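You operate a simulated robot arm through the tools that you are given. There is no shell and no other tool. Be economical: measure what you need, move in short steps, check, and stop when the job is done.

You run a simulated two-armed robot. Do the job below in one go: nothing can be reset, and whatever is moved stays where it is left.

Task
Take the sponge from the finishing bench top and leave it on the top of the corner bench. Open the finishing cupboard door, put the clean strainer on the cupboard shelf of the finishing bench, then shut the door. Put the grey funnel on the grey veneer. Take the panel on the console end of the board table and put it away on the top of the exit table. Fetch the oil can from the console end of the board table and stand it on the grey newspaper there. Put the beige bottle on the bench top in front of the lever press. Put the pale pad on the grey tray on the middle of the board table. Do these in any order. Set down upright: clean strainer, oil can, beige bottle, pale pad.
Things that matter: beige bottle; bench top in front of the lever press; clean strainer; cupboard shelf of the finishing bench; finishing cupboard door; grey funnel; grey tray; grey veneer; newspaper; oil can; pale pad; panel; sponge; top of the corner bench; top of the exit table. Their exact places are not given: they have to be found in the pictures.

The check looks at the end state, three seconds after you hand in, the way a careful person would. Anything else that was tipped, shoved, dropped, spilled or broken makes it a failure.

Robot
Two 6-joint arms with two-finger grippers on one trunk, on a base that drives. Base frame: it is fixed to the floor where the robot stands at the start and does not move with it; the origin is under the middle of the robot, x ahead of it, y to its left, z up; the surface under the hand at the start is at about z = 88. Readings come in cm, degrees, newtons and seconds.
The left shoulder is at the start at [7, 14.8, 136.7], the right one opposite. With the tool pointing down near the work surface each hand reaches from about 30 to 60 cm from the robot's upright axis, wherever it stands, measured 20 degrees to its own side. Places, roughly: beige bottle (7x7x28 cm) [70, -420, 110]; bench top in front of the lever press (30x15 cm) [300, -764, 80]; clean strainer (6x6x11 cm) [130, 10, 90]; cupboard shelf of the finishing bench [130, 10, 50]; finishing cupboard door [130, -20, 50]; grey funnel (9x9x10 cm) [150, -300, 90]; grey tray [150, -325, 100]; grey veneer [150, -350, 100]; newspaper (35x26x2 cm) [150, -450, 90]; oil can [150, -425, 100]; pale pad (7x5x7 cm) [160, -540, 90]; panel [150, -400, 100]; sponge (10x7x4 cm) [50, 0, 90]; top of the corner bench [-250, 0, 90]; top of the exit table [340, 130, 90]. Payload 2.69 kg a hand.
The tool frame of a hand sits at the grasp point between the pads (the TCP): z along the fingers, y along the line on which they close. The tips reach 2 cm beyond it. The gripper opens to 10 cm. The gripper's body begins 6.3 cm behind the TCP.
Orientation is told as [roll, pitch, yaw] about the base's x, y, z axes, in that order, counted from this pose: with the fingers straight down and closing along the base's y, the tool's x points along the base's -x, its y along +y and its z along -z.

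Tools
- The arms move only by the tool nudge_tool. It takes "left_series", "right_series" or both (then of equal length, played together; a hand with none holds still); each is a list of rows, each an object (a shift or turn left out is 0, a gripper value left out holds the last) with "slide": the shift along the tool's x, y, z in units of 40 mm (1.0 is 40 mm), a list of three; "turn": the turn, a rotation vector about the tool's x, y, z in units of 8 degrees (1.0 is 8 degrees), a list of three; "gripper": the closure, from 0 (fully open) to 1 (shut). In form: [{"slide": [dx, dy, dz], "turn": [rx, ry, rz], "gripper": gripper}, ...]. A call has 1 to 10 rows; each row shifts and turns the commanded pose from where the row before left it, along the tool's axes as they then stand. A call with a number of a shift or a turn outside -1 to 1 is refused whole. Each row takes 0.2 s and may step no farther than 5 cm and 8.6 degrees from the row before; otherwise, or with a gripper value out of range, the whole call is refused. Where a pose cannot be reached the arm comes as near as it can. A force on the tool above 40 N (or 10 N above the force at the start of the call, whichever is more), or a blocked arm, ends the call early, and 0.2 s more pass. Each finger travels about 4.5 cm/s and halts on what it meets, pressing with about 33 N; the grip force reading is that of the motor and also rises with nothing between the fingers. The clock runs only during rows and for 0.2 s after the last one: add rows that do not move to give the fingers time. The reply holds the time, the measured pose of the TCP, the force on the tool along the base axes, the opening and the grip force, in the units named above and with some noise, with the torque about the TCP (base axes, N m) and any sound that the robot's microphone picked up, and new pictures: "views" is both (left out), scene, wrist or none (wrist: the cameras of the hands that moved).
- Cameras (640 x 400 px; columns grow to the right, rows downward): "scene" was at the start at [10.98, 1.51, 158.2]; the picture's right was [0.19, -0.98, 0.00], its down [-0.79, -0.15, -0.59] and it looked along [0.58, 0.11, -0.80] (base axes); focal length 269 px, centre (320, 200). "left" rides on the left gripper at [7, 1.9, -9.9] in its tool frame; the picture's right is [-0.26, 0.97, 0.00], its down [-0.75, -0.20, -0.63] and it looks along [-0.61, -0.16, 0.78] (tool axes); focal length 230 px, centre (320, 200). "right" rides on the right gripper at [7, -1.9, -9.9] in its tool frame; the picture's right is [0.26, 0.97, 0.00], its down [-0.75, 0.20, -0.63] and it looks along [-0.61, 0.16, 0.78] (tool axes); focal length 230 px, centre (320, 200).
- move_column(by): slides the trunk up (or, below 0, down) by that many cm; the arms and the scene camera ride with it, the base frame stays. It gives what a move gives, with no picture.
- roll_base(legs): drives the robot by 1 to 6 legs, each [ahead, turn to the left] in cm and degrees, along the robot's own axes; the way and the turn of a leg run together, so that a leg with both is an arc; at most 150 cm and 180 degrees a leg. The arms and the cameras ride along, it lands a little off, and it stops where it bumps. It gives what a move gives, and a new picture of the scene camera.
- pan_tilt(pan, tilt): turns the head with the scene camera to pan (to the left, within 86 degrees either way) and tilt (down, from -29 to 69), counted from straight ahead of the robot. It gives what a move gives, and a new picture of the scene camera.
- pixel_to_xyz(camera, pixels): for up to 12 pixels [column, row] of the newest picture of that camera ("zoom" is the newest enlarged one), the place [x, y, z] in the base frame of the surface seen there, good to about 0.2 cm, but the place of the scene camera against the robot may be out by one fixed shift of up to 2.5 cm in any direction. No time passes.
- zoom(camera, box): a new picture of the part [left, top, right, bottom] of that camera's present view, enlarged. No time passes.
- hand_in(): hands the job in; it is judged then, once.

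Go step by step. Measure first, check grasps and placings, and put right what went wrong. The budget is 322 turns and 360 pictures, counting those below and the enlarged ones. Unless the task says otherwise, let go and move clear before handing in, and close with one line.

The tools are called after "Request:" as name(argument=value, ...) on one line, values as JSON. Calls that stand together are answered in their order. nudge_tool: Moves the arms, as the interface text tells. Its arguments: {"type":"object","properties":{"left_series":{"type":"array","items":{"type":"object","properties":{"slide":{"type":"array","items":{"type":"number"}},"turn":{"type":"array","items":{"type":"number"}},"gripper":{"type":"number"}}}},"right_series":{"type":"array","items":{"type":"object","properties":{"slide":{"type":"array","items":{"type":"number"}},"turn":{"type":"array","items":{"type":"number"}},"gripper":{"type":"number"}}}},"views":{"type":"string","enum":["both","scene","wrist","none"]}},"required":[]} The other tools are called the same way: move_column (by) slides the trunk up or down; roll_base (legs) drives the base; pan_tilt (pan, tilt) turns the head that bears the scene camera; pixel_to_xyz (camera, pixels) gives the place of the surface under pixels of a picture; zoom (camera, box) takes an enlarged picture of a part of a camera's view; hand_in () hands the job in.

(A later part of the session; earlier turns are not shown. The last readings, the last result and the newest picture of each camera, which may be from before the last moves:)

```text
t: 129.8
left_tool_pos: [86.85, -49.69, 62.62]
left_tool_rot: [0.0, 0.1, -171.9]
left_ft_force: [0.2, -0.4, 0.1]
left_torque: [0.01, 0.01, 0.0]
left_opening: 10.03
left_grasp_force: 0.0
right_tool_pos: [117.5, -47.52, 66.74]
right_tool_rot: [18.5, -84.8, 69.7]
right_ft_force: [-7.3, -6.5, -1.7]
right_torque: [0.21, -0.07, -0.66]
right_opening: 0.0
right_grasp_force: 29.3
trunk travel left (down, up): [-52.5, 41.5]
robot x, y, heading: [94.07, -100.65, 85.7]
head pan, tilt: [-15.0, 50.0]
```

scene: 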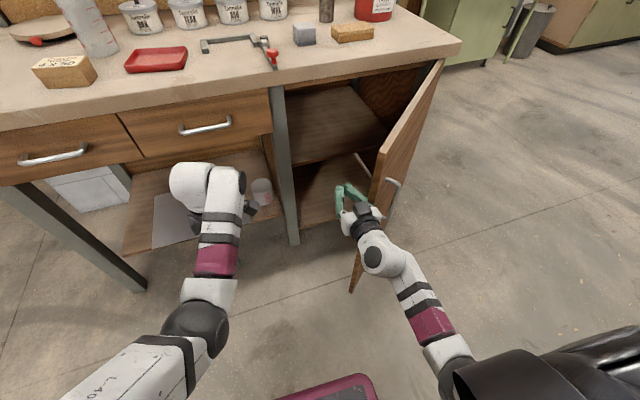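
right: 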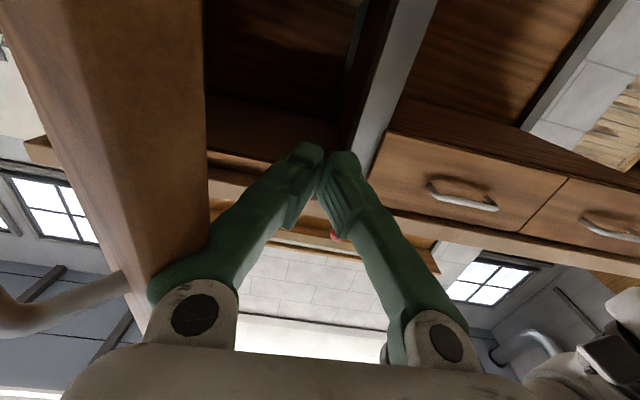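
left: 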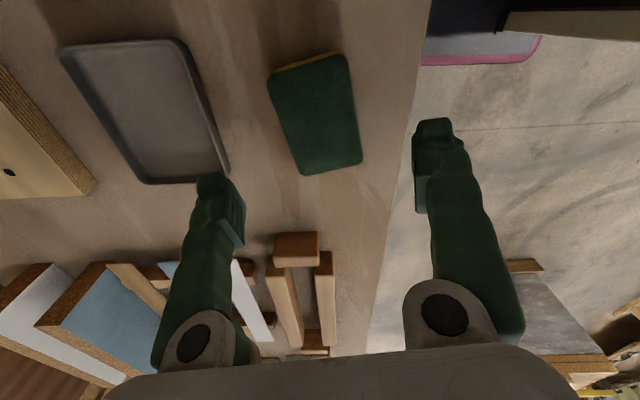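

That worked; the door is wider now. I'll continue with the same pattern, more to the right.

Request:
nudge_tool(right_series=[{"slide": [0, -0.2, -0.2]}, {"slide": [0, -0.2, -0.2]}, {"slide": [0, -0.2, -0.15]}, {"slide": [0, -0.25, -0.15]}, {"slide": [0, -0.25, -0.15]}, {"slide": [0, -0.25, -0.15]}, {"slide": [0, -0.25, -0.1]}, {"slide": [0, -0.25, -0.1]}, {"slide": [0, -0.25, -0.1]}, {"slide": [0, -0.25, -0.1]}])

```text
t: 131.6
left_tool_pos: [86.97, -49.66, 62.6]
left_tool_rot: [0.2, 0.1, -171.9]
left_ft_force: [0.1, -0.9, -0.3]
left_torque: [0.0, 0.0, 0.01]
left_opening: 9.99
left_grasp_force: 0.0
right_tool_pos: [123.74, -51.97, 66.94]
right_tool_rot: [18.4, -84.3, 69.4]
right_ft_force: [0.4, 0.2, 0.0]
right_torque: [0.04, -0.03, 0.02]
right_opening: 0.0
right_grasp_force: 29.3
right hand out of reach, approached as far as the arm can: row 4, 5
trunk travel left (down, up): [-52.5, 41.5]
robot x, y, heading: [94.0, -100.28, 85.6]
head pan, tilt: [-15.0, 50.0]
stopped in row 9 (right hand): the force on the tool passed its limit at 46 N (the readings are from after the stop); the commanded pose is now the measured one
```

scene: 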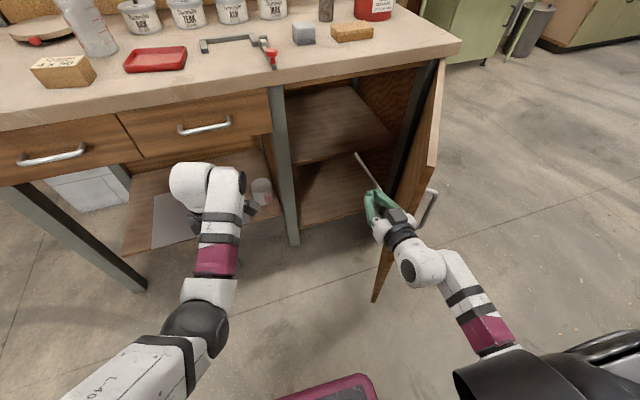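
right: 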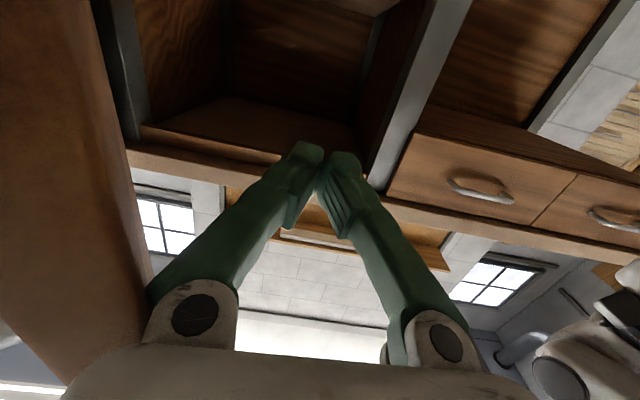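

The door is around 65° open. I'll reach deeper along it and push to the right again.

Request:
nudge_tool(right_series=[{"slide": [0, 0.2, 0.4]}, {"slide": [0, 0, 0.8]}, {"slide": [0, 0, 0.5]}, {"slide": [0, -0.25, 0]}, {"slide": [0, -0.25, 0]}, {"slide": [0, -0.25, 0]}, {"slide": [0, -0.25, -0.05]}, {"slide": [0, -0.25, -0.05]}, {"slide": [0, -0.25, -0.05]}, {"slide": [0, -0.25, -0.05]}], views="none")

Request:
nudge_tool(right_series=[{"slide": [0, -0.25, -0.05]}, {"slide": [0, -0.25, -0.05]}, {"slide": [0, -0.25, -0.05]}, {"slide": [0, -0.25, -0.05]}, {"slide": [0, -0.25, -0.05]}, {"slide": [0, -0.25, -0.05]}, {"slide": [0, -0.25, -0.05]}, {"slide": [0, -0.25, -0.05]}, {"slide": [0, -0.25, -0.05]}, {"slide": [0, -0.25, -0.05]}])

```text
t: 133.8
left_tool_pos: [86.85, -49.75, 62.65]
left_tool_rot: [0.0, 0.1, -171.9]
left_ft_force: [-0.6, 0.2, 0.3]
left_torque: [-0.03, -0.03, -0.01]
left_opening: 9.98
left_grasp_force: 0.0
right_tool_pos: [129.07, -47.42, 67.93]
right_tool_rot: [18.3, -84.5, 69.5]
right_ft_force: [0.1, 0.3, -0.4]
right_torque: [-0.01, -0.03, 0.02]
right_opening: 0.0
right_grasp_force: 29.4
right hand out of reach, approached as far as the arm can: row 2, 3, 4
trunk travel left (down, up): [-52.5, 41.5]
robot x, y, heading: [94.0, -100.5, 85.5]
head pan, tilt: [-15.0, 50.0]
```

```text
t: 136.0
left_tool_pos: [86.89, -49.62, 62.73]
left_tool_rot: [0.1, 0.2, -171.9]
left_ft_force: [0.3, 0.2, 0.2]
left_torque: [-0.01, 0.01, 0.04]
left_opening: 10.02
left_grasp_force: 0.1
right_tool_pos: [138.98, -49.99, 67.65]
right_tool_rot: [18.1, -84.3, 69.7]
right_ft_force: [0.3, -0.7, -0.7]
right_torque: [0.01, -0.02, -0.02]
right_opening: 0.01
right_grasp_force: 29.4
trunk travel left (down, up): [-52.5, 41.5]
robot x, y, heading: [93.89, -100.12, 85.6]
head pan, tilt: [-15.0, 50.0]
```

scene: 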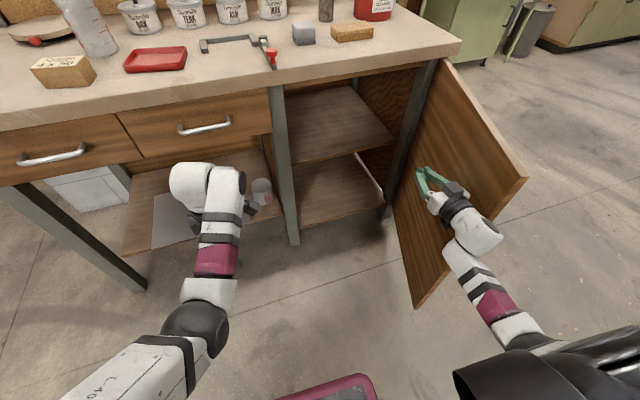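
right: 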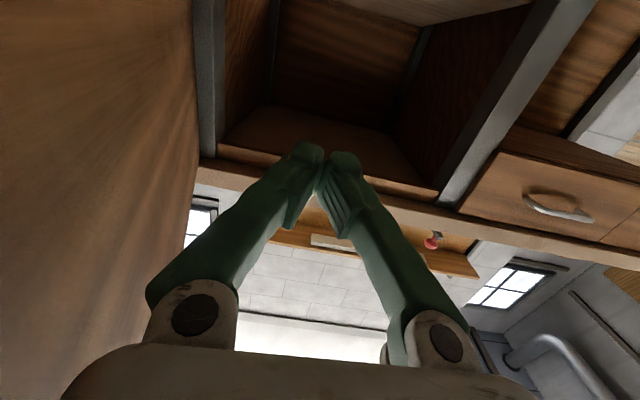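

The door now stands well past 90° and I can see the shelf at (335,130) plus the cupboard floor at (345,190). I'll measure these and the door.

Request:
pixel_to_xyz(camera="scene", pixels=[[335, 115], [300, 150], [385, 140], [345, 95], [345, 190], [340, 157], [300, 165], [525, 178], [440, 60], [420, 300], [340, 60], [326, 12]])

Request:
zoom(camera="scene", box=[260, 40, 540, 240])

```text
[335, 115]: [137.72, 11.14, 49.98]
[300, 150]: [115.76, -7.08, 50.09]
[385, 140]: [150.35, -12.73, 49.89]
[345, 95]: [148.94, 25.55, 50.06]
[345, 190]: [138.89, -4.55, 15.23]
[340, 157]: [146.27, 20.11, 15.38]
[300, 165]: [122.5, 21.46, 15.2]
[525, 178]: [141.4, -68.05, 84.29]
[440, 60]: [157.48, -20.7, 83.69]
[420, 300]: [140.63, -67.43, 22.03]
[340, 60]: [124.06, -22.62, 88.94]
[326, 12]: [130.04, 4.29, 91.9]
```

```text
2.00 times, centred on (400, 140) of scene
```

zoom: 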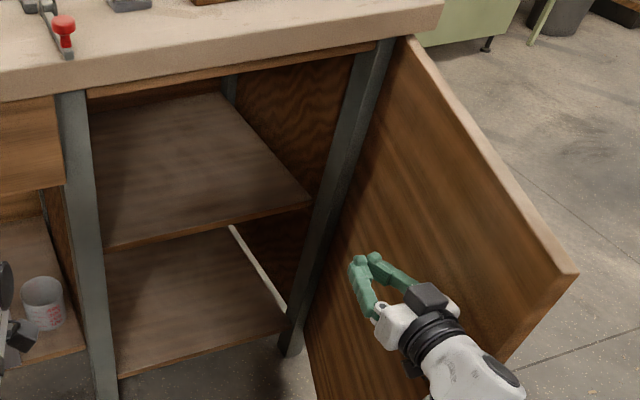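

The shelf is at z≈50 (x 113–152, front edge y≈−17); the door is at about 71°. I'll push it further.

Request:
nudge_tool(right_series=[{"slide": [0, -0.3, -0.05]}, {"slide": [0, -0.3, -0.05]}, {"slide": [0, -0.3, -0.05]}, {"slide": [0, -0.3, -0.05]}, {"slide": [0, -0.3, -0.05]}, {"slide": [0, -0.3, -0.05]}, {"slide": [0, -0.3, -0.05]}, {"slide": [0, -0.3, -0.05]}, {"slide": [0, -0.3, -0.05]}, {"slide": [0, -0.3, -0.05]}], views="none")

Request:
nudge_tool(right_series=[{"slide": [0, -0.3, 0]}, {"slide": [0, -0.3, 0]}, {"slide": [0, -0.3, 0]}, {"slide": [0, -0.3, 0]}, {"slide": [0, -0.3, 0]}, {"slide": [0, -0.3, 0]}, {"slide": [0, -0.3, 0]}, {"slide": [0, -0.3, 0]}])

```text
t: 138.2
left_tool_pos: [86.87, -49.57, 62.64]
left_tool_rot: [0.0, 0.1, -171.9]
left_ft_force: [-0.4, -0.5, 0.1]
left_torque: [-0.01, 0.02, 0.02]
left_opening: 10.02
left_grasp_force: 0.1
right_tool_pos: [150.97, -52.45, 67.65]
right_tool_rot: [18.7, -84.4, 69.0]
right_ft_force: [-0.4, 0.1, 0.3]
right_torque: [0.01, 0.03, 0.02]
right_opening: 0.0
right_grasp_force: 29.3
trunk travel left (down, up): [-52.5, 41.5]
robot x, y, heading: [93.9, -100.24, 85.8]
head pan, tilt: [-15.0, 50.0]
```

```text
t: 140.0
left_tool_pos: [87.04, -49.64, 62.68]
left_tool_rot: [0.0, 0.0, -171.9]
left_ft_force: [-0.1, -0.4, 0.1]
left_torque: [-0.01, 0.01, 0.02]
left_opening: 9.98
left_grasp_force: 0.1
right_tool_pos: [156.8, -53.88, 68.23]
right_tool_rot: [18.5, -84.4, 69.3]
right_ft_force: [0.1, 0.2, 0.0]
right_torque: [0.01, -0.02, -0.01]
right_opening: 0.01
right_grasp_force: 29.8
right hand out of reach, approached as far as the arm can: row 5, 6, 7, 8
trunk travel left (down, up): [-52.5, 41.5]
robot x, y, heading: [93.57, -100.29, 85.6]
head pan, tilt: [-15.0, 50.0]
```

scene: 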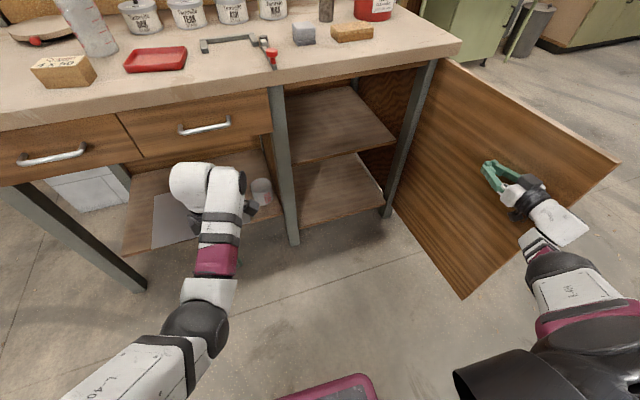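
right: 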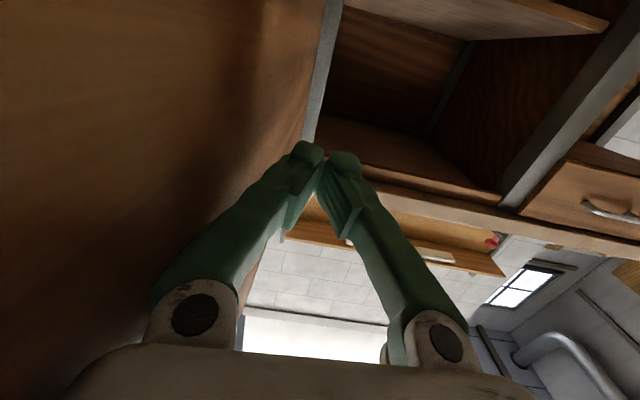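

The door is now beyond 90° and out of the way. I'll raise the trunk for the strainer and bring the right hand back in front.

Request:
nudge_tool(right_series=[{"slide": [0, 0.8, 0], "gripper": 0}, {"slide": [0, 0.8, 0]}, {"slide": [0, 0.8, 0]}, {"slide": [0, 0.8, 0]}, {"slide": [0, 0.8, 0]}, {"slide": [0, 0.8, 0]}, {"slide": [0, 0.8, 0]}], views="none")

Request:
move_column(by=40)

Request:
nudge_tool(right_series=[{"turn": [0, 1, 0]}, {"turn": [0, 1, 0]}, {"turn": [0, 1, 0]}, {"turn": [0, 1, 0]}, {"turn": [0, 1, 0]}, {"turn": [0, 1, 0]}, {"turn": [0, 1, 0]}])

```text
t: 141.6
left_tool_pos: [86.72, -49.7, 62.65]
left_tool_rot: [0.0, 0.3, -171.9]
left_ft_force: [0.1, 0.5, -0.2]
left_torque: [0.01, 0.0, 0.0]
left_opening: 9.99
left_grasp_force: 0.0
right_tool_pos: [134.49, -53.24, 69.05]
right_tool_rot: [18.2, -84.4, 69.6]
right_ft_force: [0.3, -0.4, 0.4]
right_torque: [-0.01, -0.01, -0.03]
right_opening: 10.01
right_grasp_force: 0.1
trunk travel left (down, up): [-52.5, 41.5]
robot x, y, heading: [93.8, -100.1, 85.6]
head pan, tilt: [-15.0, 50.0]
```

```text
t: 145.4
left_tool_pos: [86.79, -49.65, 102.62]
left_tool_rot: [-0.1, 0.1, -171.9]
left_ft_force: [0.2, 1.1, 0.3]
left_torque: [0.01, 0.02, 0.0]
left_opening: 10.02
left_grasp_force: 0.0
right_tool_pos: [134.6, -53.21, 108.9]
right_tool_rot: [18.2, -84.4, 69.5]
right_ft_force: [0.1, 0.8, -0.1]
right_torque: [0.02, -0.01, -0.05]
right_opening: 9.99
right_grasp_force: 0.1
trunk travel left (down, up): [-92.5, 1.5]
robot x, y, heading: [93.76, -100.38, 85.7]
head pan, tilt: [-15.0, 50.0]
```

```text
t: 147.0
left_tool_pos: [86.87, -49.58, 102.64]
left_tool_rot: [0.1, 0.1, -171.9]
left_ft_force: [-0.2, -0.2, 0.1]
left_torque: [0.0, 0.0, 0.02]
left_opening: 10.0
left_grasp_force: 0.0
right_tool_pos: [135.16, -51.31, 108.44]
right_tool_rot: [3.6, -44.8, 90.6]
right_ft_force: [0.2, 0.2, 0.4]
right_torque: [0.0, -0.02, 0.03]
right_opening: 10.04
right_grasp_force: 0.1
right hand out of reach, approached as far as the arm can: row 1, 2, 3, 5, 6, 7
trunk travel left (down, up): [-92.5, 1.5]
robot x, y, heading: [93.58, -100.52, 86.0]
head pan, tilt: [-15.0, 50.0]
```

scene: 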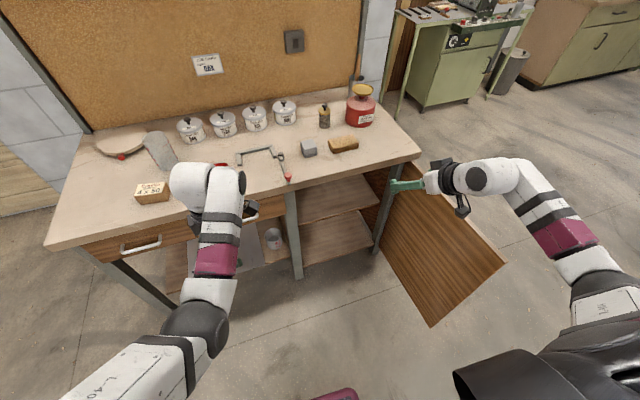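
right: 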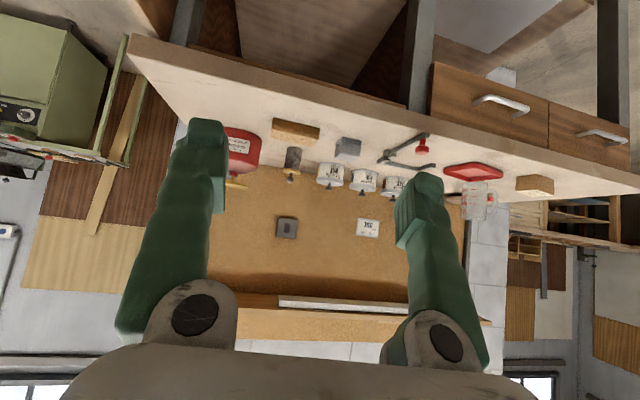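

The hand is pitched 45° down and the strainer shows at (292,160) in the right picture. I'll bring the right hand inward, draw the left one back, and drive closer.

Request:
nudge_tool(right_series=[{"slide": [0, 0.95, 0]}, {"slide": [0, 0.95, 0]}, {"slide": [0, 0.95, 0]}, {"slide": [0, 0.95, 0]}, {"slide": [0, 0.95, 0]}, {"slide": [0, 0.95, 0]}], left_series=[{"slide": [0, 0.8, 0]}, {"slide": [0, 0.8, 0]}, {"slide": [0, 0.8, 0]}, {}, {}, {}], views="none")

Request:
roll_base(legs=[[0, -20], [44, 0], [0, 24]])

Request:
nudge_tool(right_series=[{}], views="wrist")

```text
t: 147.7
left_tool_pos: [79.56, -53.0, 102.15]
left_tool_rot: [-5.0, -7.4, -167.4]
left_ft_force: [-0.9, 0.1, 0.0]
left_torque: [-0.02, -0.02, -0.02]
left_opening: 9.99
left_grasp_force: 0.0
left hand out of reach, approached as far as the arm can: row 2, 3
right_tool_pos: [130.79, -48.44, 105.23]
right_tool_rot: [3.5, -45.0, 90.8]
right_ft_force: [-0.7, -0.3, 0.8]
right_torque: [-0.04, 0.0, -0.02]
right_opening: 9.99
right_grasp_force: 0.0
right hand out of reach, approached as far as the arm can: row 1, 2, 3
trunk travel left (down, up): [-92.5, 1.5]
robot x, y, heading: [93.77, -100.05, 85.9]
head pan, tilt: [-15.0, 50.0]
stopped in row 3 (left hand): the arm was blocked; the commanded pose is now the measured one
```

```text
t: 152.7
left_tool_pos: [93.76, -13.89, 102.32]
left_tool_rot: [-5.4, -7.4, -162.8]
left_ft_force: [0.6, -0.8, -0.5]
left_torque: [0.0, 0.0, 0.0]
left_opening: 10.01
left_grasp_force: 0.1
right_tool_pos: [144.3, -5.32, 105.12]
right_tool_rot: [3.7, -45.0, 95.4]
right_ft_force: [-0.3, -0.2, -0.2]
right_torque: [-0.02, -0.02, 0.03]
right_opening: 10.02
right_grasp_force: 0.1
trunk travel left (down, up): [-92.5, 1.5]
robot x, y, heading: [111.3, -59.68, 90.5]
head pan, tilt: [-15.0, 50.0]
```

scene: 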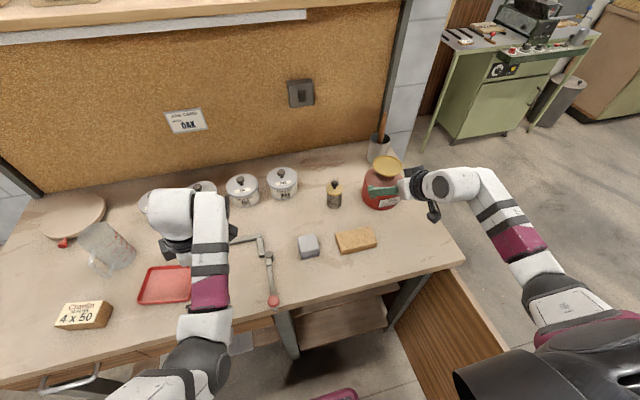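

```text
t: 153.1
left_tool_pos: [93.51, -13.79, 102.33]
left_tool_rot: [-5.4, -7.4, -162.8]
left_ft_force: [0.6, -0.2, 0.2]
left_torque: [0.0, 0.0, -0.01]
left_opening: 9.98
left_grasp_force: 0.0
right_tool_pos: [144.12, -5.14, 105.03]
right_tool_rot: [3.7, -45.1, 95.3]
right_ft_force: [-0.4, -0.2, -0.1]
right_torque: [0.02, 0.0, 0.01]
right_opening: 10.02
right_grasp_force: 0.1
trunk travel left (down, up): [-92.5, 1.5]
robot x, y, heading: [111.33, -59.75, 90.4]
head pan, tilt: [-15.0, 50.0]
```

right: 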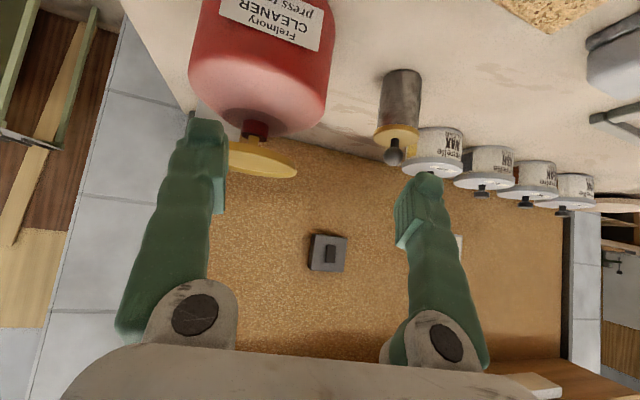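

The right hand ended close to the red can, so I'll move it back and left next. First I'll measure the strainer and the can.

Request:
pixel_to_xyz(camera="right", pixels=[[398, 85], [398, 135], [394, 152], [380, 100], [420, 100], [398, 122], [404, 70], [275, 165], [260, 80], [400, 55], [330, 90]])

Request:
zoom(camera="right", box=[330, 40, 470, 190])

```text
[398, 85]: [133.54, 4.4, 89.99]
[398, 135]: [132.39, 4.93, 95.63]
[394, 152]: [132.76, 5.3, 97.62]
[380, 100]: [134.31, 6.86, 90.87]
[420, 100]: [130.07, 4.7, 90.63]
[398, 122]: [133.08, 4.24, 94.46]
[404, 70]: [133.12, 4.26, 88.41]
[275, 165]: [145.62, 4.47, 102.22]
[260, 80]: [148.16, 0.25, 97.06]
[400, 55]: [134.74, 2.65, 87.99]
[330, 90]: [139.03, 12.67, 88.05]
```

```text
2.67 times, centred on (400, 115) of right
```

zoom: 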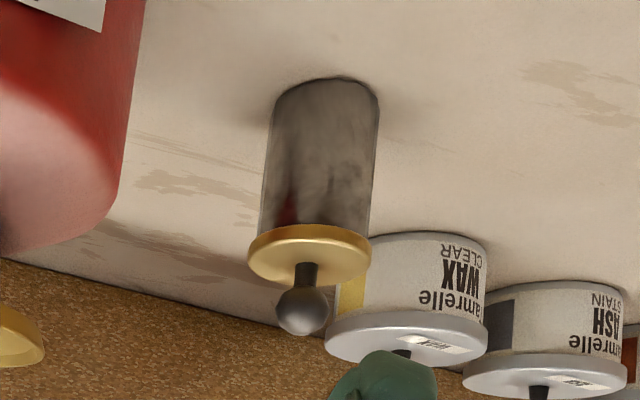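

The strainer is centred near (132.2, 7) with its body from z 88 to 95. I'll move the hand left, away from the red can, and look again.

Request:
nudge_tool(right_series=[{"slide": [0.05, 1.0, 0]}, {"slide": [0.05, 1.0, 0]}, {"slide": [0.05, 1.0, 0]}])

```text
t: 153.9
left_tool_pos: [93.54, -13.86, 102.26]
left_tool_rot: [-5.4, -7.4, -162.8]
left_ft_force: [-0.3, -0.4, 0.0]
left_torque: [-0.02, -0.03, 0.03]
left_opening: 9.99
left_grasp_force: 0.1
right_tool_pos: [136.01, -3.7, 100.26]
right_tool_rot: [3.7, -45.1, 96.1]
right_ft_force: [0.1, 0.0, 0.6]
right_torque: [-0.02, -0.02, -0.03]
right_opening: 9.99
right_grasp_force: 0.1
right hand out of reach, approached as far as the arm can: row 1, 2, 3
trunk travel left (down, up): [-92.5, 1.5]
robot x, y, heading: [111.39, -59.87, 90.5]
head pan, tilt: [-15.0, 50.0]
```

scene: 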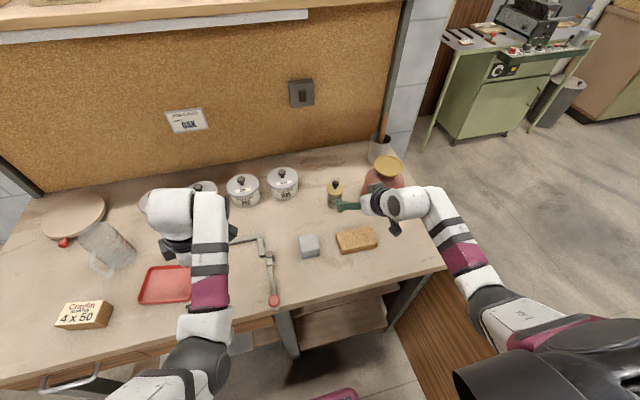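
right: 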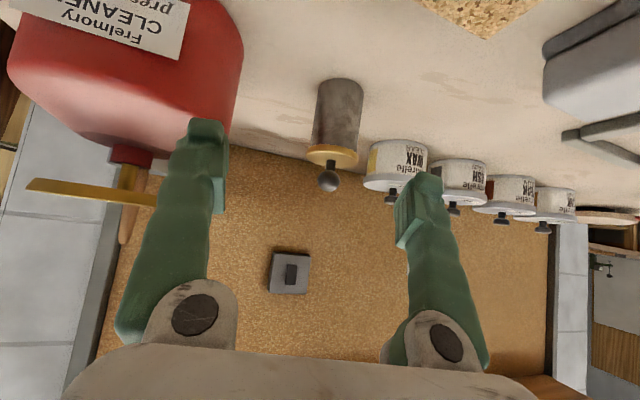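

The hand dropped to z≈100 and is still near the red can. I'll slide it 4 cm further left.

Request:
nudge_tool(right_series=[{"slide": [0, 0.5, 0]}, {"slide": [0, 0.45, 0]}], views="wrist")

Request:
pixel_to_xyz(camera="scene", pixels=[[336, 240], [377, 237], [350, 252], [365, 232], [335, 200], [335, 185], [372, 185], [387, 165]])

```text
t: 154.5
left_tool_pos: [93.53, -13.65, 102.4]
left_tool_rot: [-5.5, -7.3, -162.7]
left_ft_force: [0.8, 0.3, -0.6]
left_torque: [0.0, -0.02, 0.01]
left_opening: 10.01
left_grasp_force: 0.0
right_tool_pos: [133.52, -3.23, 98.58]
right_tool_rot: [3.5, -45.0, 95.8]
right_ft_force: [-0.2, 0.8, 0.2]
right_torque: [0.03, 0.0, 0.04]
right_opening: 10.02
right_grasp_force: 0.1
right hand out of reach, approached as far as the arm can: row 1, 2
trunk travel left (down, up): [-92.5, 1.5]
robot x, y, heading: [111.12, -60.3, 90.3]
head pan, tilt: [-15.0, 50.0]
```

right: 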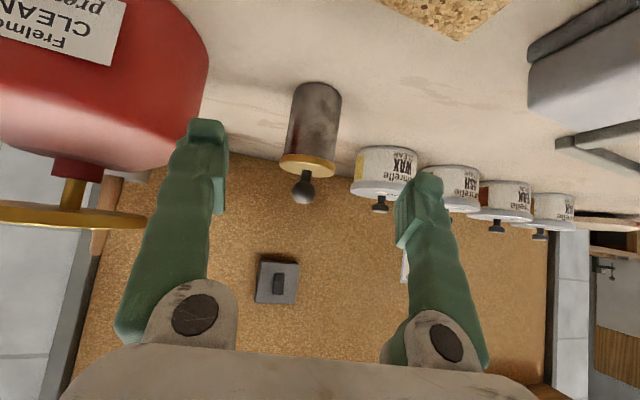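

```text
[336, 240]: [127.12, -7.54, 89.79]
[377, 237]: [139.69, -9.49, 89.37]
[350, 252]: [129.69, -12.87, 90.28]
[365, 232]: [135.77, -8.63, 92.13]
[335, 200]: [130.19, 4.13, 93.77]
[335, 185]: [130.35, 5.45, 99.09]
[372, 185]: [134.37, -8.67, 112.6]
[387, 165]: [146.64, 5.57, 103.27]
```

Request:
pixel_to_xyz(camera="right", pixels=[[316, 92], [292, 130], [334, 130], [312, 130], [308, 162], [304, 190], [335, 100], [296, 100], [470, 25], [440, 10], [390, 5]])

```text
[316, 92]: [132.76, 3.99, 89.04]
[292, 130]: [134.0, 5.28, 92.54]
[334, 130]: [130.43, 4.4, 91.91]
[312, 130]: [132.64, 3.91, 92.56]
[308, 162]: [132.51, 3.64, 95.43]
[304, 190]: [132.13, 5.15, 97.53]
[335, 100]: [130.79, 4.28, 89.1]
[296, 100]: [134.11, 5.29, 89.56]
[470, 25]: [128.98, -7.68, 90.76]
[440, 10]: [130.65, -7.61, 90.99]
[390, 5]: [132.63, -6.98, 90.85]
```

The strainer centre is (132.1, 6.5), radius ≈2.5. I'll advance diagonally to straddle it.

Request:
nudge_tool(right_series=[{"slide": [-0.14, -0.015, 0.71]}, {"slide": [-0.14, -0.015, 0.71]}, {"slide": [-0.14, -0.015, 0.71]}])

```text
t: 155.3
left_tool_pos: [93.5, -13.78, 102.3]
left_tool_rot: [-5.3, -7.4, -162.7]
left_ft_force: [0.1, 0.2, 0.2]
left_torque: [0.01, 0.0, 0.01]
left_opening: 9.98
left_grasp_force: 0.1
right_tool_pos: [132.36, 4.1, 93.73]
right_tool_rot: [3.6, -45.1, 95.5]
right_ft_force: [0.6, 0.6, -0.1]
right_torque: [-0.01, -0.02, -0.04]
right_opening: 9.97
right_grasp_force: 0.0
trunk travel left (down, up): [-92.5, 1.5]
robot x, y, heading: [111.49, -59.87, 90.5]
head pan, tilt: [-15.0, 50.0]
```

scene: 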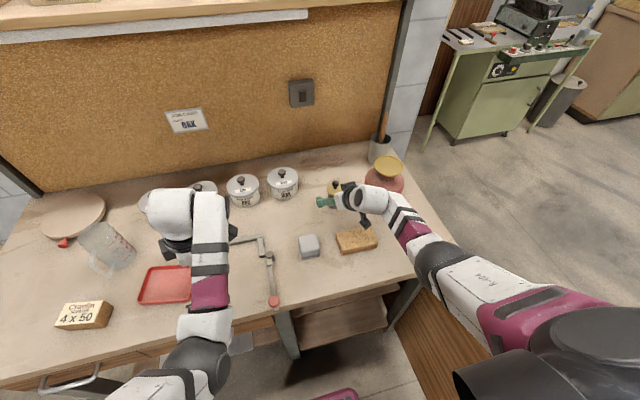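
right: 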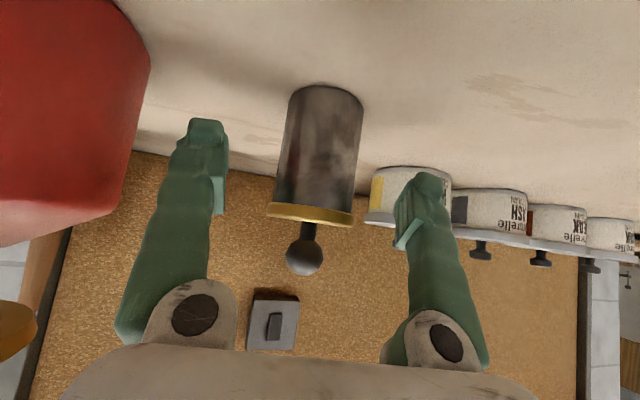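

Nicely centred. I'll do the last step and close.

Request:
nudge_tool(right_series=[{"slide": [-0.14, 0, 0.68]}, {}, {"gripper": 1}, {"gripper": 1}, {"gripper": 1}, {"gripper": 1}, {"gripper": 1}, {"gripper": 1}])

```text
t: 157.1
left_tool_pos: [93.63, -13.8, 102.32]
left_tool_rot: [-5.5, -7.5, -162.7]
left_ft_force: [0.2, 0.0, 0.8]
left_torque: [-0.02, 0.01, 0.03]
left_opening: 10.0
left_grasp_force: 0.0
right_tool_pos: [132.15, 5.56, 92.86]
right_tool_rot: [3.6, -45.0, 95.4]
right_ft_force: [1.0, 0.5, -0.2]
right_torque: [-0.02, -0.04, -0.01]
right_opening: 4.98
right_grasp_force: 32.9
right hand out of reach, approached as far as the arm can: row 1
trunk travel left (down, up): [-92.5, 1.5]
robot x, y, heading: [111.29, -59.7, 90.3]
head pan, tilt: [-15.0, 50.0]
```

scene: 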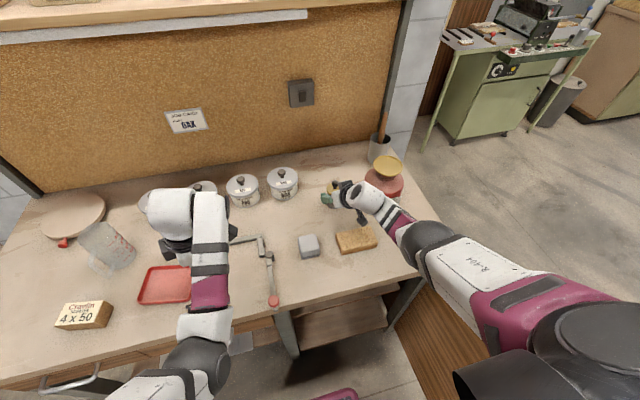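
right: 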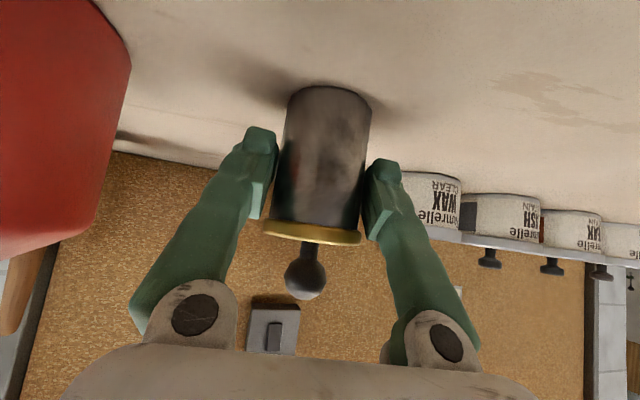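

The strainer is gripped (opening 5.0, TCP 4.86 above its base). I'll lift it about 6 cm straight up.

Request:
nudge_tool(right_series=[{"slide": [-0.35, 0.02, -0.35], "gripper": 1}, {"slide": [-0.35, 0.02, -0.35]}, {"slide": [-0.35, 0.02, -0.35]}])

```text
t: 157.9
left_tool_pos: [93.61, -13.79, 102.19]
left_tool_rot: [-5.3, -7.4, -162.7]
left_ft_force: [-0.7, -0.3, -0.8]
left_torque: [0.01, -0.04, -0.02]
left_opening: 9.99
left_grasp_force: 0.1
right_tool_pos: [132.19, 5.74, 98.56]
right_tool_rot: [3.7, -44.9, 95.3]
right_ft_force: [0.4, 0.6, -1.1]
right_torque: [-0.01, -0.03, 0.0]
right_opening: 4.94
right_grasp_force: 32.6
trunk travel left (down, up): [-92.5, 1.5]
robot x, y, heading: [111.17, -59.93, 90.6]
head pan, tilt: [-15.0, 50.0]
```

scene: 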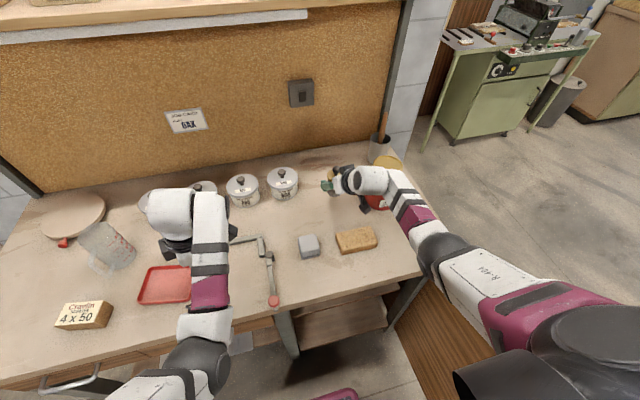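
right: 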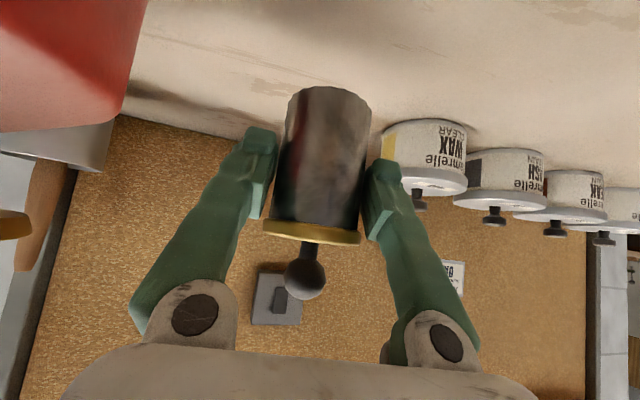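

The strainer is held upright. I'll back off 45 cm and lower the trunk 38 cm.

Request:
roll_base(legs=[[-45, 0]])

Request:
move_column(by=-38)

Request:
pan_tilt(pan=-15, tilt=35)

```text
t: 160.6
left_tool_pos: [93.7, -58.45, 102.21]
left_tool_rot: [-5.3, -7.3, -162.1]
left_ft_force: [0.0, -0.4, -0.2]
left_torque: [-0.01, -0.02, 0.0]
left_opening: 10.02
left_grasp_force: 0.0
right_tool_pos: [132.06, -38.62, 98.52]
right_tool_rot: [3.7, -44.9, 96.0]
right_ft_force: [0.1, 0.0, -1.6]
right_torque: [0.01, -0.02, 0.02]
right_opening: 4.91
right_grasp_force: 32.5
trunk travel left (down, up): [-92.5, 1.5]
robot x, y, heading: [111.61, -104.92, 90.9]
head pan, tilt: [-15.0, 50.0]
```

scene: 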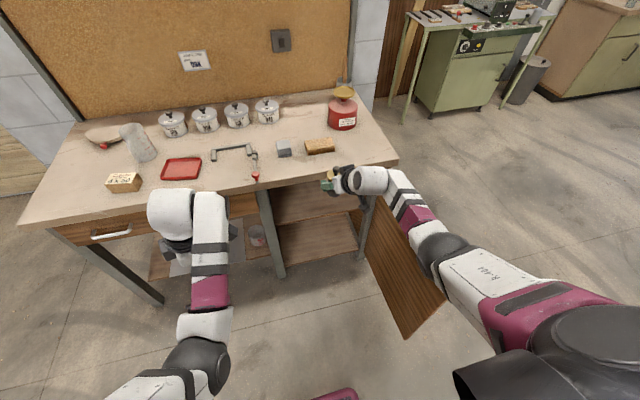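

```text
t: 164.3
left_tool_pos: [93.79, -58.62, 64.3]
left_tool_rot: [-5.4, -7.5, -162.2]
left_ft_force: [-0.1, -0.3, -0.2]
left_torque: [0.02, -0.01, 0.0]
left_opening: 10.0
left_grasp_force: 0.1
right_tool_pos: [132.08, -38.81, 60.52]
right_tool_rot: [3.7, -45.0, 95.9]
right_ft_force: [0.2, 0.3, -1.2]
right_torque: [-0.02, 0.01, -0.02]
right_opening: 4.92
right_grasp_force: 33.0
trunk travel left (down, up): [-54.5, 39.5]
robot x, y, heading: [111.7, -104.65, 90.6]
head pan, tilt: [-15.0, 50.0]
```

```text
t: 165.1
left_tool_pos: [93.74, -58.69, 64.22]
left_tool_rot: [-5.3, -7.4, -162.1]
left_ft_force: [-0.2, 0.3, -0.1]
left_torque: [0.01, 0.03, 0.04]
left_opening: 10.03
left_grasp_force: 0.0
right_tool_pos: [132.08, -38.66, 60.52]
right_tool_rot: [3.8, -45.0, 95.9]
right_ft_force: [-0.1, -0.4, -0.2]
right_torque: [0.01, -0.01, -0.02]
right_opening: 4.93
right_grasp_force: 33.0
trunk travel left (down, up): [-54.5, 39.5]
robot x, y, heading: [111.97, -104.62, 91.0]
head pan, tilt: [-15.0, 35.0]
```

scene: 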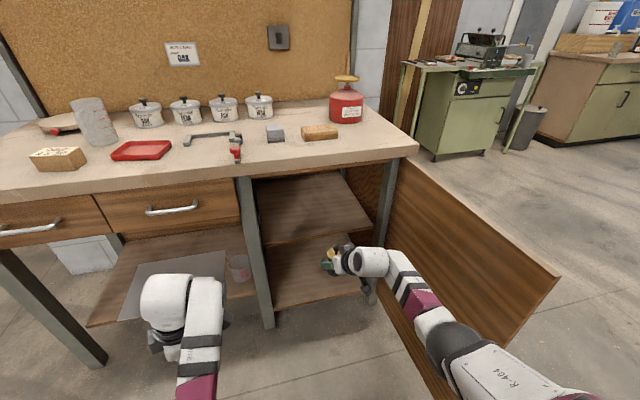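

The strainer is in front of the opening at bottom height ≈55.7. I'll lower it about 3.5 cm and drive forward 24 cm.

Request:
nudge_tool(right_series=[{"slide": [0.31, -0.02, 0.31]}, {"slide": [0.31, -0.02, 0.31]}], views="none")

Request:
roll_base(legs=[[24, 0]])

Request:
nudge_tool(right_series=[{}], views="wrist")

```text
t: 165.7
left_tool_pos: [93.66, -58.69, 64.3]
left_tool_rot: [-5.4, -7.4, -162.3]
left_ft_force: [0.1, 0.5, 0.6]
left_torque: [-0.01, -0.03, 0.01]
left_opening: 10.0
left_grasp_force: 0.1
right_tool_pos: [132.01, -38.64, 56.98]
right_tool_rot: [3.7, -45.0, 95.9]
right_ft_force: [-0.2, -0.8, -1.5]
right_torque: [0.01, 0.01, 0.02]
right_opening: 4.91
right_grasp_force: 33.0
trunk travel left (down, up): [-54.5, 39.5]
robot x, y, heading: [111.86, -104.62, 90.8]
head pan, tilt: [-15.0, 35.0]
```

```text
t: 167.4
left_tool_pos: [93.07, -34.5, 64.22]
left_tool_rot: [-5.6, -7.3, -161.8]
left_ft_force: [-0.3, 1.2, -0.2]
left_torque: [0.01, 0.0, 0.01]
left_opening: 9.99
left_grasp_force: 0.0
right_tool_pos: [131.12, -14.47, 56.88]
right_tool_rot: [3.8, -45.0, 96.2]
right_ft_force: [-0.5, 0.8, -0.6]
right_torque: [0.0, 0.03, 0.02]
right_opening: 4.91
right_grasp_force: 33.0
trunk travel left (down, up): [-54.5, 39.5]
robot x, y, heading: [111.28, -80.48, 91.4]
head pan, tilt: [-15.0, 35.0]
```

scene: 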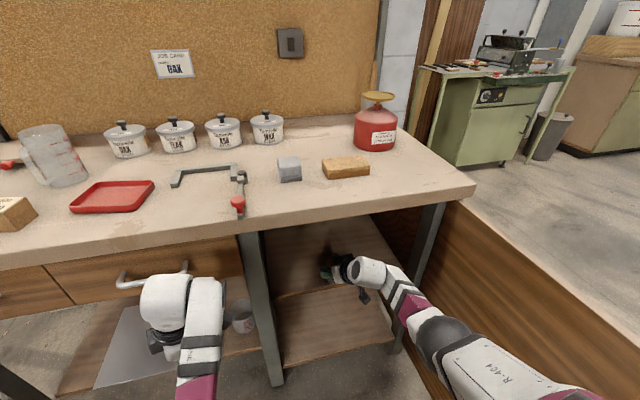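

```text
t: 167.8
left_tool_pos: [92.95, -34.51, 64.34]
left_tool_rot: [-5.5, -7.4, -162.0]
left_ft_force: [0.1, -0.1, 0.5]
left_torque: [0.04, -0.01, -0.01]
left_opening: 9.97
left_grasp_force: 0.0
right_tool_pos: [131.3, -14.28, 56.94]
right_tool_rot: [3.7, -45.0, 96.2]
right_ft_force: [0.5, 0.8, -0.4]
right_torque: [-0.02, 0.01, -0.01]
right_opening: 4.89
right_grasp_force: 32.9
trunk travel left (down, up): [-54.5, 39.5]
robot x, y, heading: [111.56, -80.11, 91.2]
head pan, tilt: [-15.0, 35.0]
```

right: 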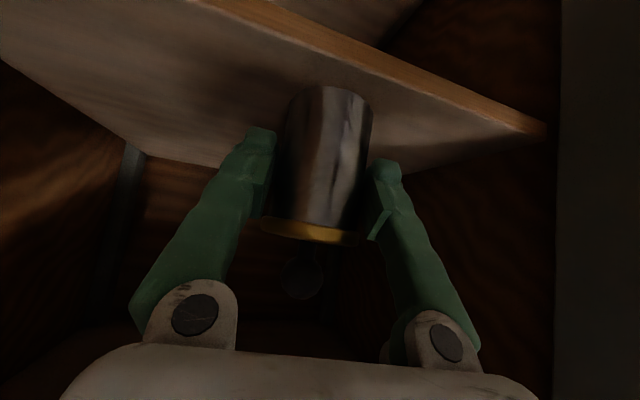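

The shelf is visible below the strainer. I'll measure its height and front edge with this camera.

Request:
pixel_to_xyz(camera="right", pixels=[[420, 130], [330, 70], [150, 80], [360, 50], [230, 5], [240, 120], [500, 135]])

```text
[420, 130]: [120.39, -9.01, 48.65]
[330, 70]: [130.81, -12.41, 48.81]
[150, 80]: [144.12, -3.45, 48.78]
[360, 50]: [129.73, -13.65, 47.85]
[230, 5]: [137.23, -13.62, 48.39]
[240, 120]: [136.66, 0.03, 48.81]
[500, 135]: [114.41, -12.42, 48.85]
```

The shelf is at z=48.8 with its front edge at y≈−13.7. I'll drive 3 cm more and reach 4.5 cm with the arm, then lower.

Request:
roll_base(legs=[[3, 0]])

Request:
nudge_tool(right_series=[{"slide": [-0.39, -0.05, 0.39]}, {"slide": [-0.39, -0.05, 0.39]}])

```text
t: 168.7
left_tool_pos: [93.02, -31.7, 64.39]
left_tool_rot: [-5.5, -7.5, -161.9]
left_ft_force: [0.1, 0.1, 0.4]
left_torque: [0.02, 0.01, 0.01]
left_opening: 10.0
left_grasp_force: 0.2
right_tool_pos: [131.25, -11.39, 57.06]
right_tool_rot: [3.7, -45.1, 96.3]
right_ft_force: [0.4, 0.3, -1.3]
right_torque: [0.03, -0.03, 0.01]
right_opening: 4.92
right_grasp_force: 33.2
trunk travel left (down, up): [-54.5, 39.5]
robot x, y, heading: [111.42, -77.26, 91.0]
head pan, tilt: [-15.0, 35.0]
```

scene: 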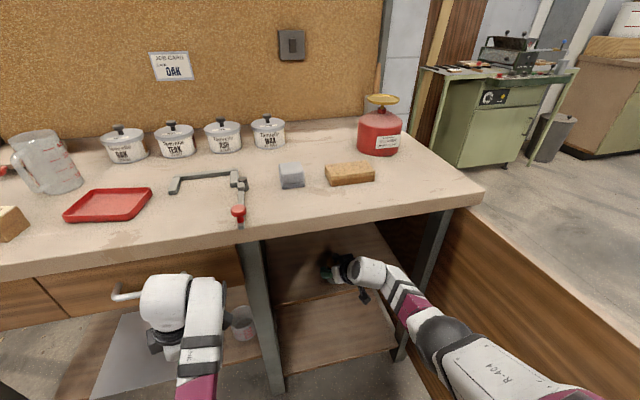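

```text
t: 169.3
left_tool_pos: [92.96, -31.62, 64.21]
left_tool_rot: [-5.4, -7.5, -161.9]
left_ft_force: [1.1, -1.2, 0.6]
left_torque: [0.0, 0.01, -0.01]
left_opening: 9.99
left_grasp_force: 0.0
right_tool_pos: [130.61, -9.04, 58.02]
right_tool_rot: [3.6, -45.0, 96.2]
right_ft_force: [0.5, 0.5, -0.9]
right_torque: [0.0, 0.03, 0.02]
right_opening: 4.91
right_grasp_force: 33.5
right hand out of reach, approached as far as the arm can: row 1, 2
trunk travel left (down, up): [-54.5, 39.5]
robot x, y, heading: [111.1, -77.21, 91.0]
head pan, tilt: [-15.0, 35.0]
```

scene: 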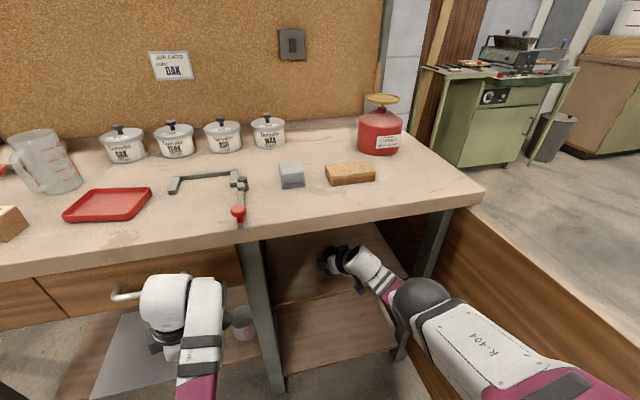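
right: 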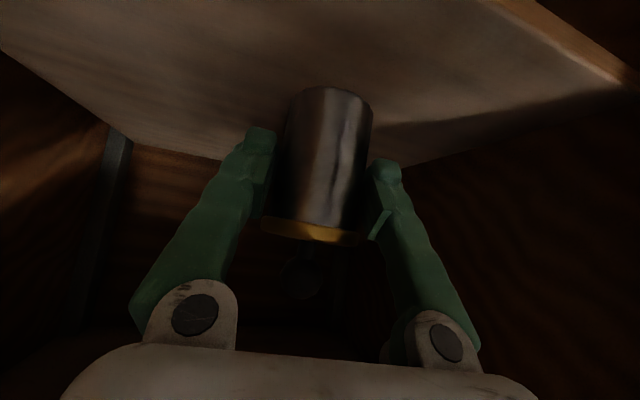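

The strainer centre is at y≈−8, about 5.5 cm inside the shelf edge. I'll lower 4.3 cm to the shelf.

Request:
nudge_tool(right_series=[{"slide": [0.3, -0.02, 0.3]}, {"slide": [0.3, -0.02, 0.3]}, {"slide": [0.13, -0.01, 0.13]}, {}], views="wrist")

```text
t: 170.3
left_tool_pos: [92.89, -31.68, 64.34]
left_tool_rot: [-5.4, -7.3, -161.8]
left_ft_force: [-0.4, -0.2, 0.0]
left_torque: [-0.02, 0.0, -0.01]
left_opening: 10.03
left_grasp_force: 0.0
right_tool_pos: [130.71, -10.72, 55.18]
right_tool_rot: [3.5, -45.1, 96.3]
right_ft_force: [0.3, 0.2, -1.7]
right_torque: [-0.01, 0.02, 0.02]
right_opening: 4.91
right_grasp_force: 33.2
right hand out of reach, approached as far as the arm can: row 1, 2, 3
trunk travel left (down, up): [-54.5, 39.5]
robot x, y, heading: [111.4, -77.33, 91.2]
head pan, tilt: [-15.0, 35.0]
```

right: 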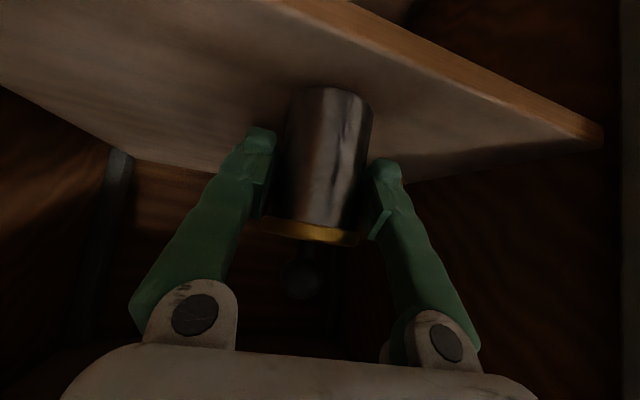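

The arm's reach pulls it back while lowering. I'll raise the hand and lower the trunk so the arm reaches further in.

Request:
nudge_tool(right_series=[{"slide": [-0.3, 0.02, -0.3]}, {"slide": [-0.3, 0.02, -0.3]}, {"slide": [-0.3, 0.02, -0.3]}, {"slide": [-0.3, 0.02, -0.3]}, {"slide": [-0.3, 0.02, -0.3]}, {"slide": [-0.3, 0.02, -0.3]}], views="none")

Request:
move_column(by=-8)

Request:
nudge_tool(right_series=[{"slide": [-0.25, -0.03, 0.25]}, {"slide": [-0.25, -0.03, 0.25]}, {"slide": [-0.15, -0.03, 0.15]}], views="wrist")

```text
t: 171.7
left_tool_pos: [92.98, -31.55, 64.34]
left_tool_rot: [-5.4, -7.4, -161.9]
left_ft_force: [-0.5, -0.5, -0.2]
left_torque: [0.0, -0.01, 0.03]
left_opening: 10.02
left_grasp_force: 0.1
right_tool_pos: [130.56, -10.84, 65.31]
right_tool_rot: [3.7, -45.0, 96.1]
right_ft_force: [-0.1, 1.0, -1.9]
right_torque: [-0.01, -0.01, -0.01]
right_opening: 4.88
right_grasp_force: 32.8
trunk travel left (down, up): [-54.5, 39.5]
robot x, y, heading: [111.24, -77.15, 91.2]
head pan, tilt: [-15.0, 35.0]
```

```text
t: 172.8
left_tool_pos: [92.93, -31.51, 56.41]
left_tool_rot: [-5.5, -7.4, -161.9]
left_ft_force: [0.0, 0.2, 0.7]
left_torque: [0.0, -0.02, -0.02]
left_opening: 9.99
left_grasp_force: 0.0
right_tool_pos: [130.67, -10.81, 57.37]
right_tool_rot: [3.6, -45.1, 96.2]
right_ft_force: [0.2, -0.1, -1.1]
right_torque: [-0.01, 0.02, -0.01]
right_opening: 4.9
right_grasp_force: 33.2
trunk travel left (down, up): [-46.5, 47.5]
robot x, y, heading: [111.7, -77.27, 91.2]
head pan, tilt: [-15.0, 35.0]
```

```text
t: 173.7
left_tool_pos: [92.9, -31.66, 56.29]
left_tool_rot: [-5.4, -7.4, -161.9]
left_ft_force: [0.0, 0.3, -0.2]
left_torque: [0.01, -0.02, -0.01]
left_opening: 10.01
left_grasp_force: 0.0
right_tool_pos: [130.54, -7.06, 57.31]
right_tool_rot: [3.5, -44.9, 96.2]
right_ft_force: [-0.1, 0.5, -0.4]
right_torque: [-0.02, -0.03, 0.0]
right_opening: 4.9
right_grasp_force: 32.5
trunk travel left (down, up): [-46.5, 47.5]
robot x, y, heading: [111.28, -77.32, 91.2]
head pan, tilt: [-15.0, 35.0]
```

right: 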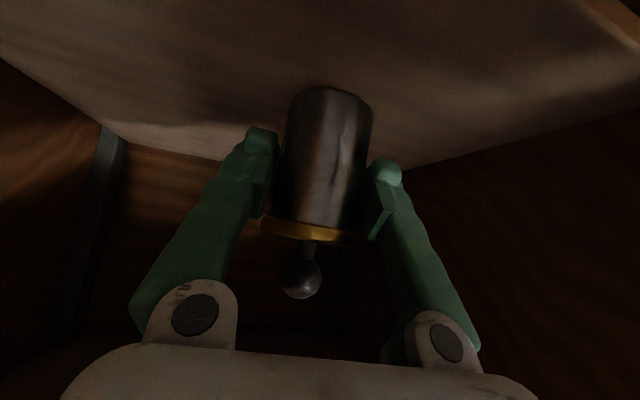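

Now at y≈−7 without reach trouble. I'll lower 3.6 cm to rest on the shelf.

Request:
nudge_tool(right_series=[{"slide": [0.25, -0.02, 0.25]}, {"slide": [0.25, -0.02, 0.25]}, {"slide": [0.14, 0, 0.14]}, {}], views="wrist")

```text
t: 174.7
left_tool_pos: [93.02, -31.71, 56.27]
left_tool_rot: [-5.4, -7.4, -161.9]
left_ft_force: [0.3, -0.2, -0.6]
left_torque: [0.01, 0.01, 0.03]
left_opening: 9.98
left_grasp_force: 0.1
right_tool_pos: [130.43, -7.13, 53.84]
right_tool_rot: [3.6, -45.0, 96.1]
right_ft_force: [-0.1, -0.9, -1.1]
right_torque: [-0.01, 0.03, 0.02]
right_opening: 4.89
right_grasp_force: 33.5
trunk travel left (down, up): [-46.5, 47.5]
robot x, y, heading: [111.28, -77.24, 91.4]
head pan, tilt: [-15.0, 35.0]
```

right: 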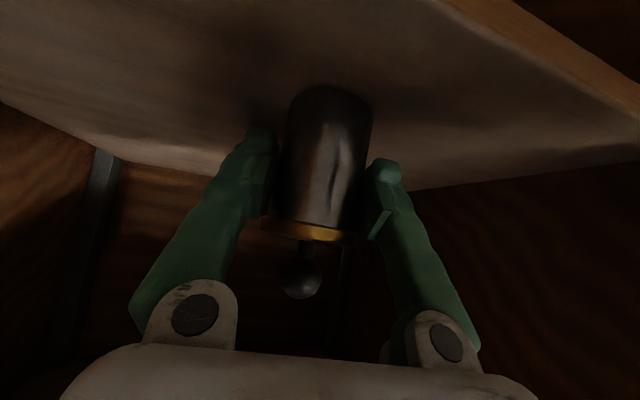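

Request:
nudge_tool(right_series=[{"slide": [0.04, 0, 0.04]}, {"slide": [0.03, 0, 0.03]}, {"gripper": 0.4}, {"gripper": 0.2}, {"gripper": 0}, {"gripper": 0}, {"gripper": 0}], views="wrist")

```text
t: 176.2
left_tool_pos: [92.96, -31.67, 56.34]
left_tool_rot: [-5.4, -7.4, -161.8]
left_ft_force: [-0.1, 0.0, -0.2]
left_torque: [0.0, 0.01, -0.03]
left_opening: 9.99
left_grasp_force: 0.1
right_tool_pos: [130.32, -7.11, 53.56]
right_tool_rot: [3.6, -45.1, 96.2]
right_ft_force: [-0.1, -0.5, 0.7]
right_torque: [0.01, 0.01, -0.01]
right_opening: 10.03
right_grasp_force: 0.1
trunk travel left (down, up): [-46.5, 47.5]
robot x, y, heading: [111.25, -77.35, 91.3]
head pan, tilt: [-15.0, 35.0]
```

right: 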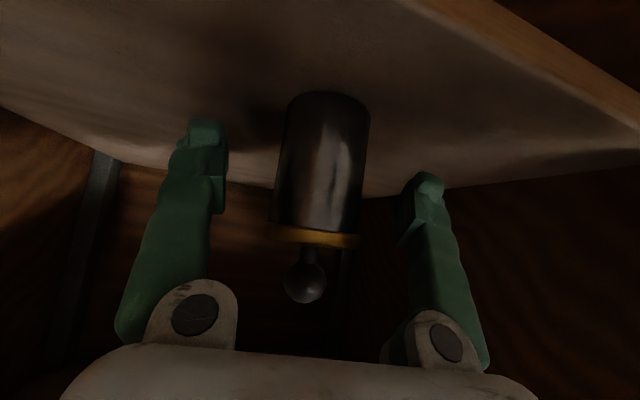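

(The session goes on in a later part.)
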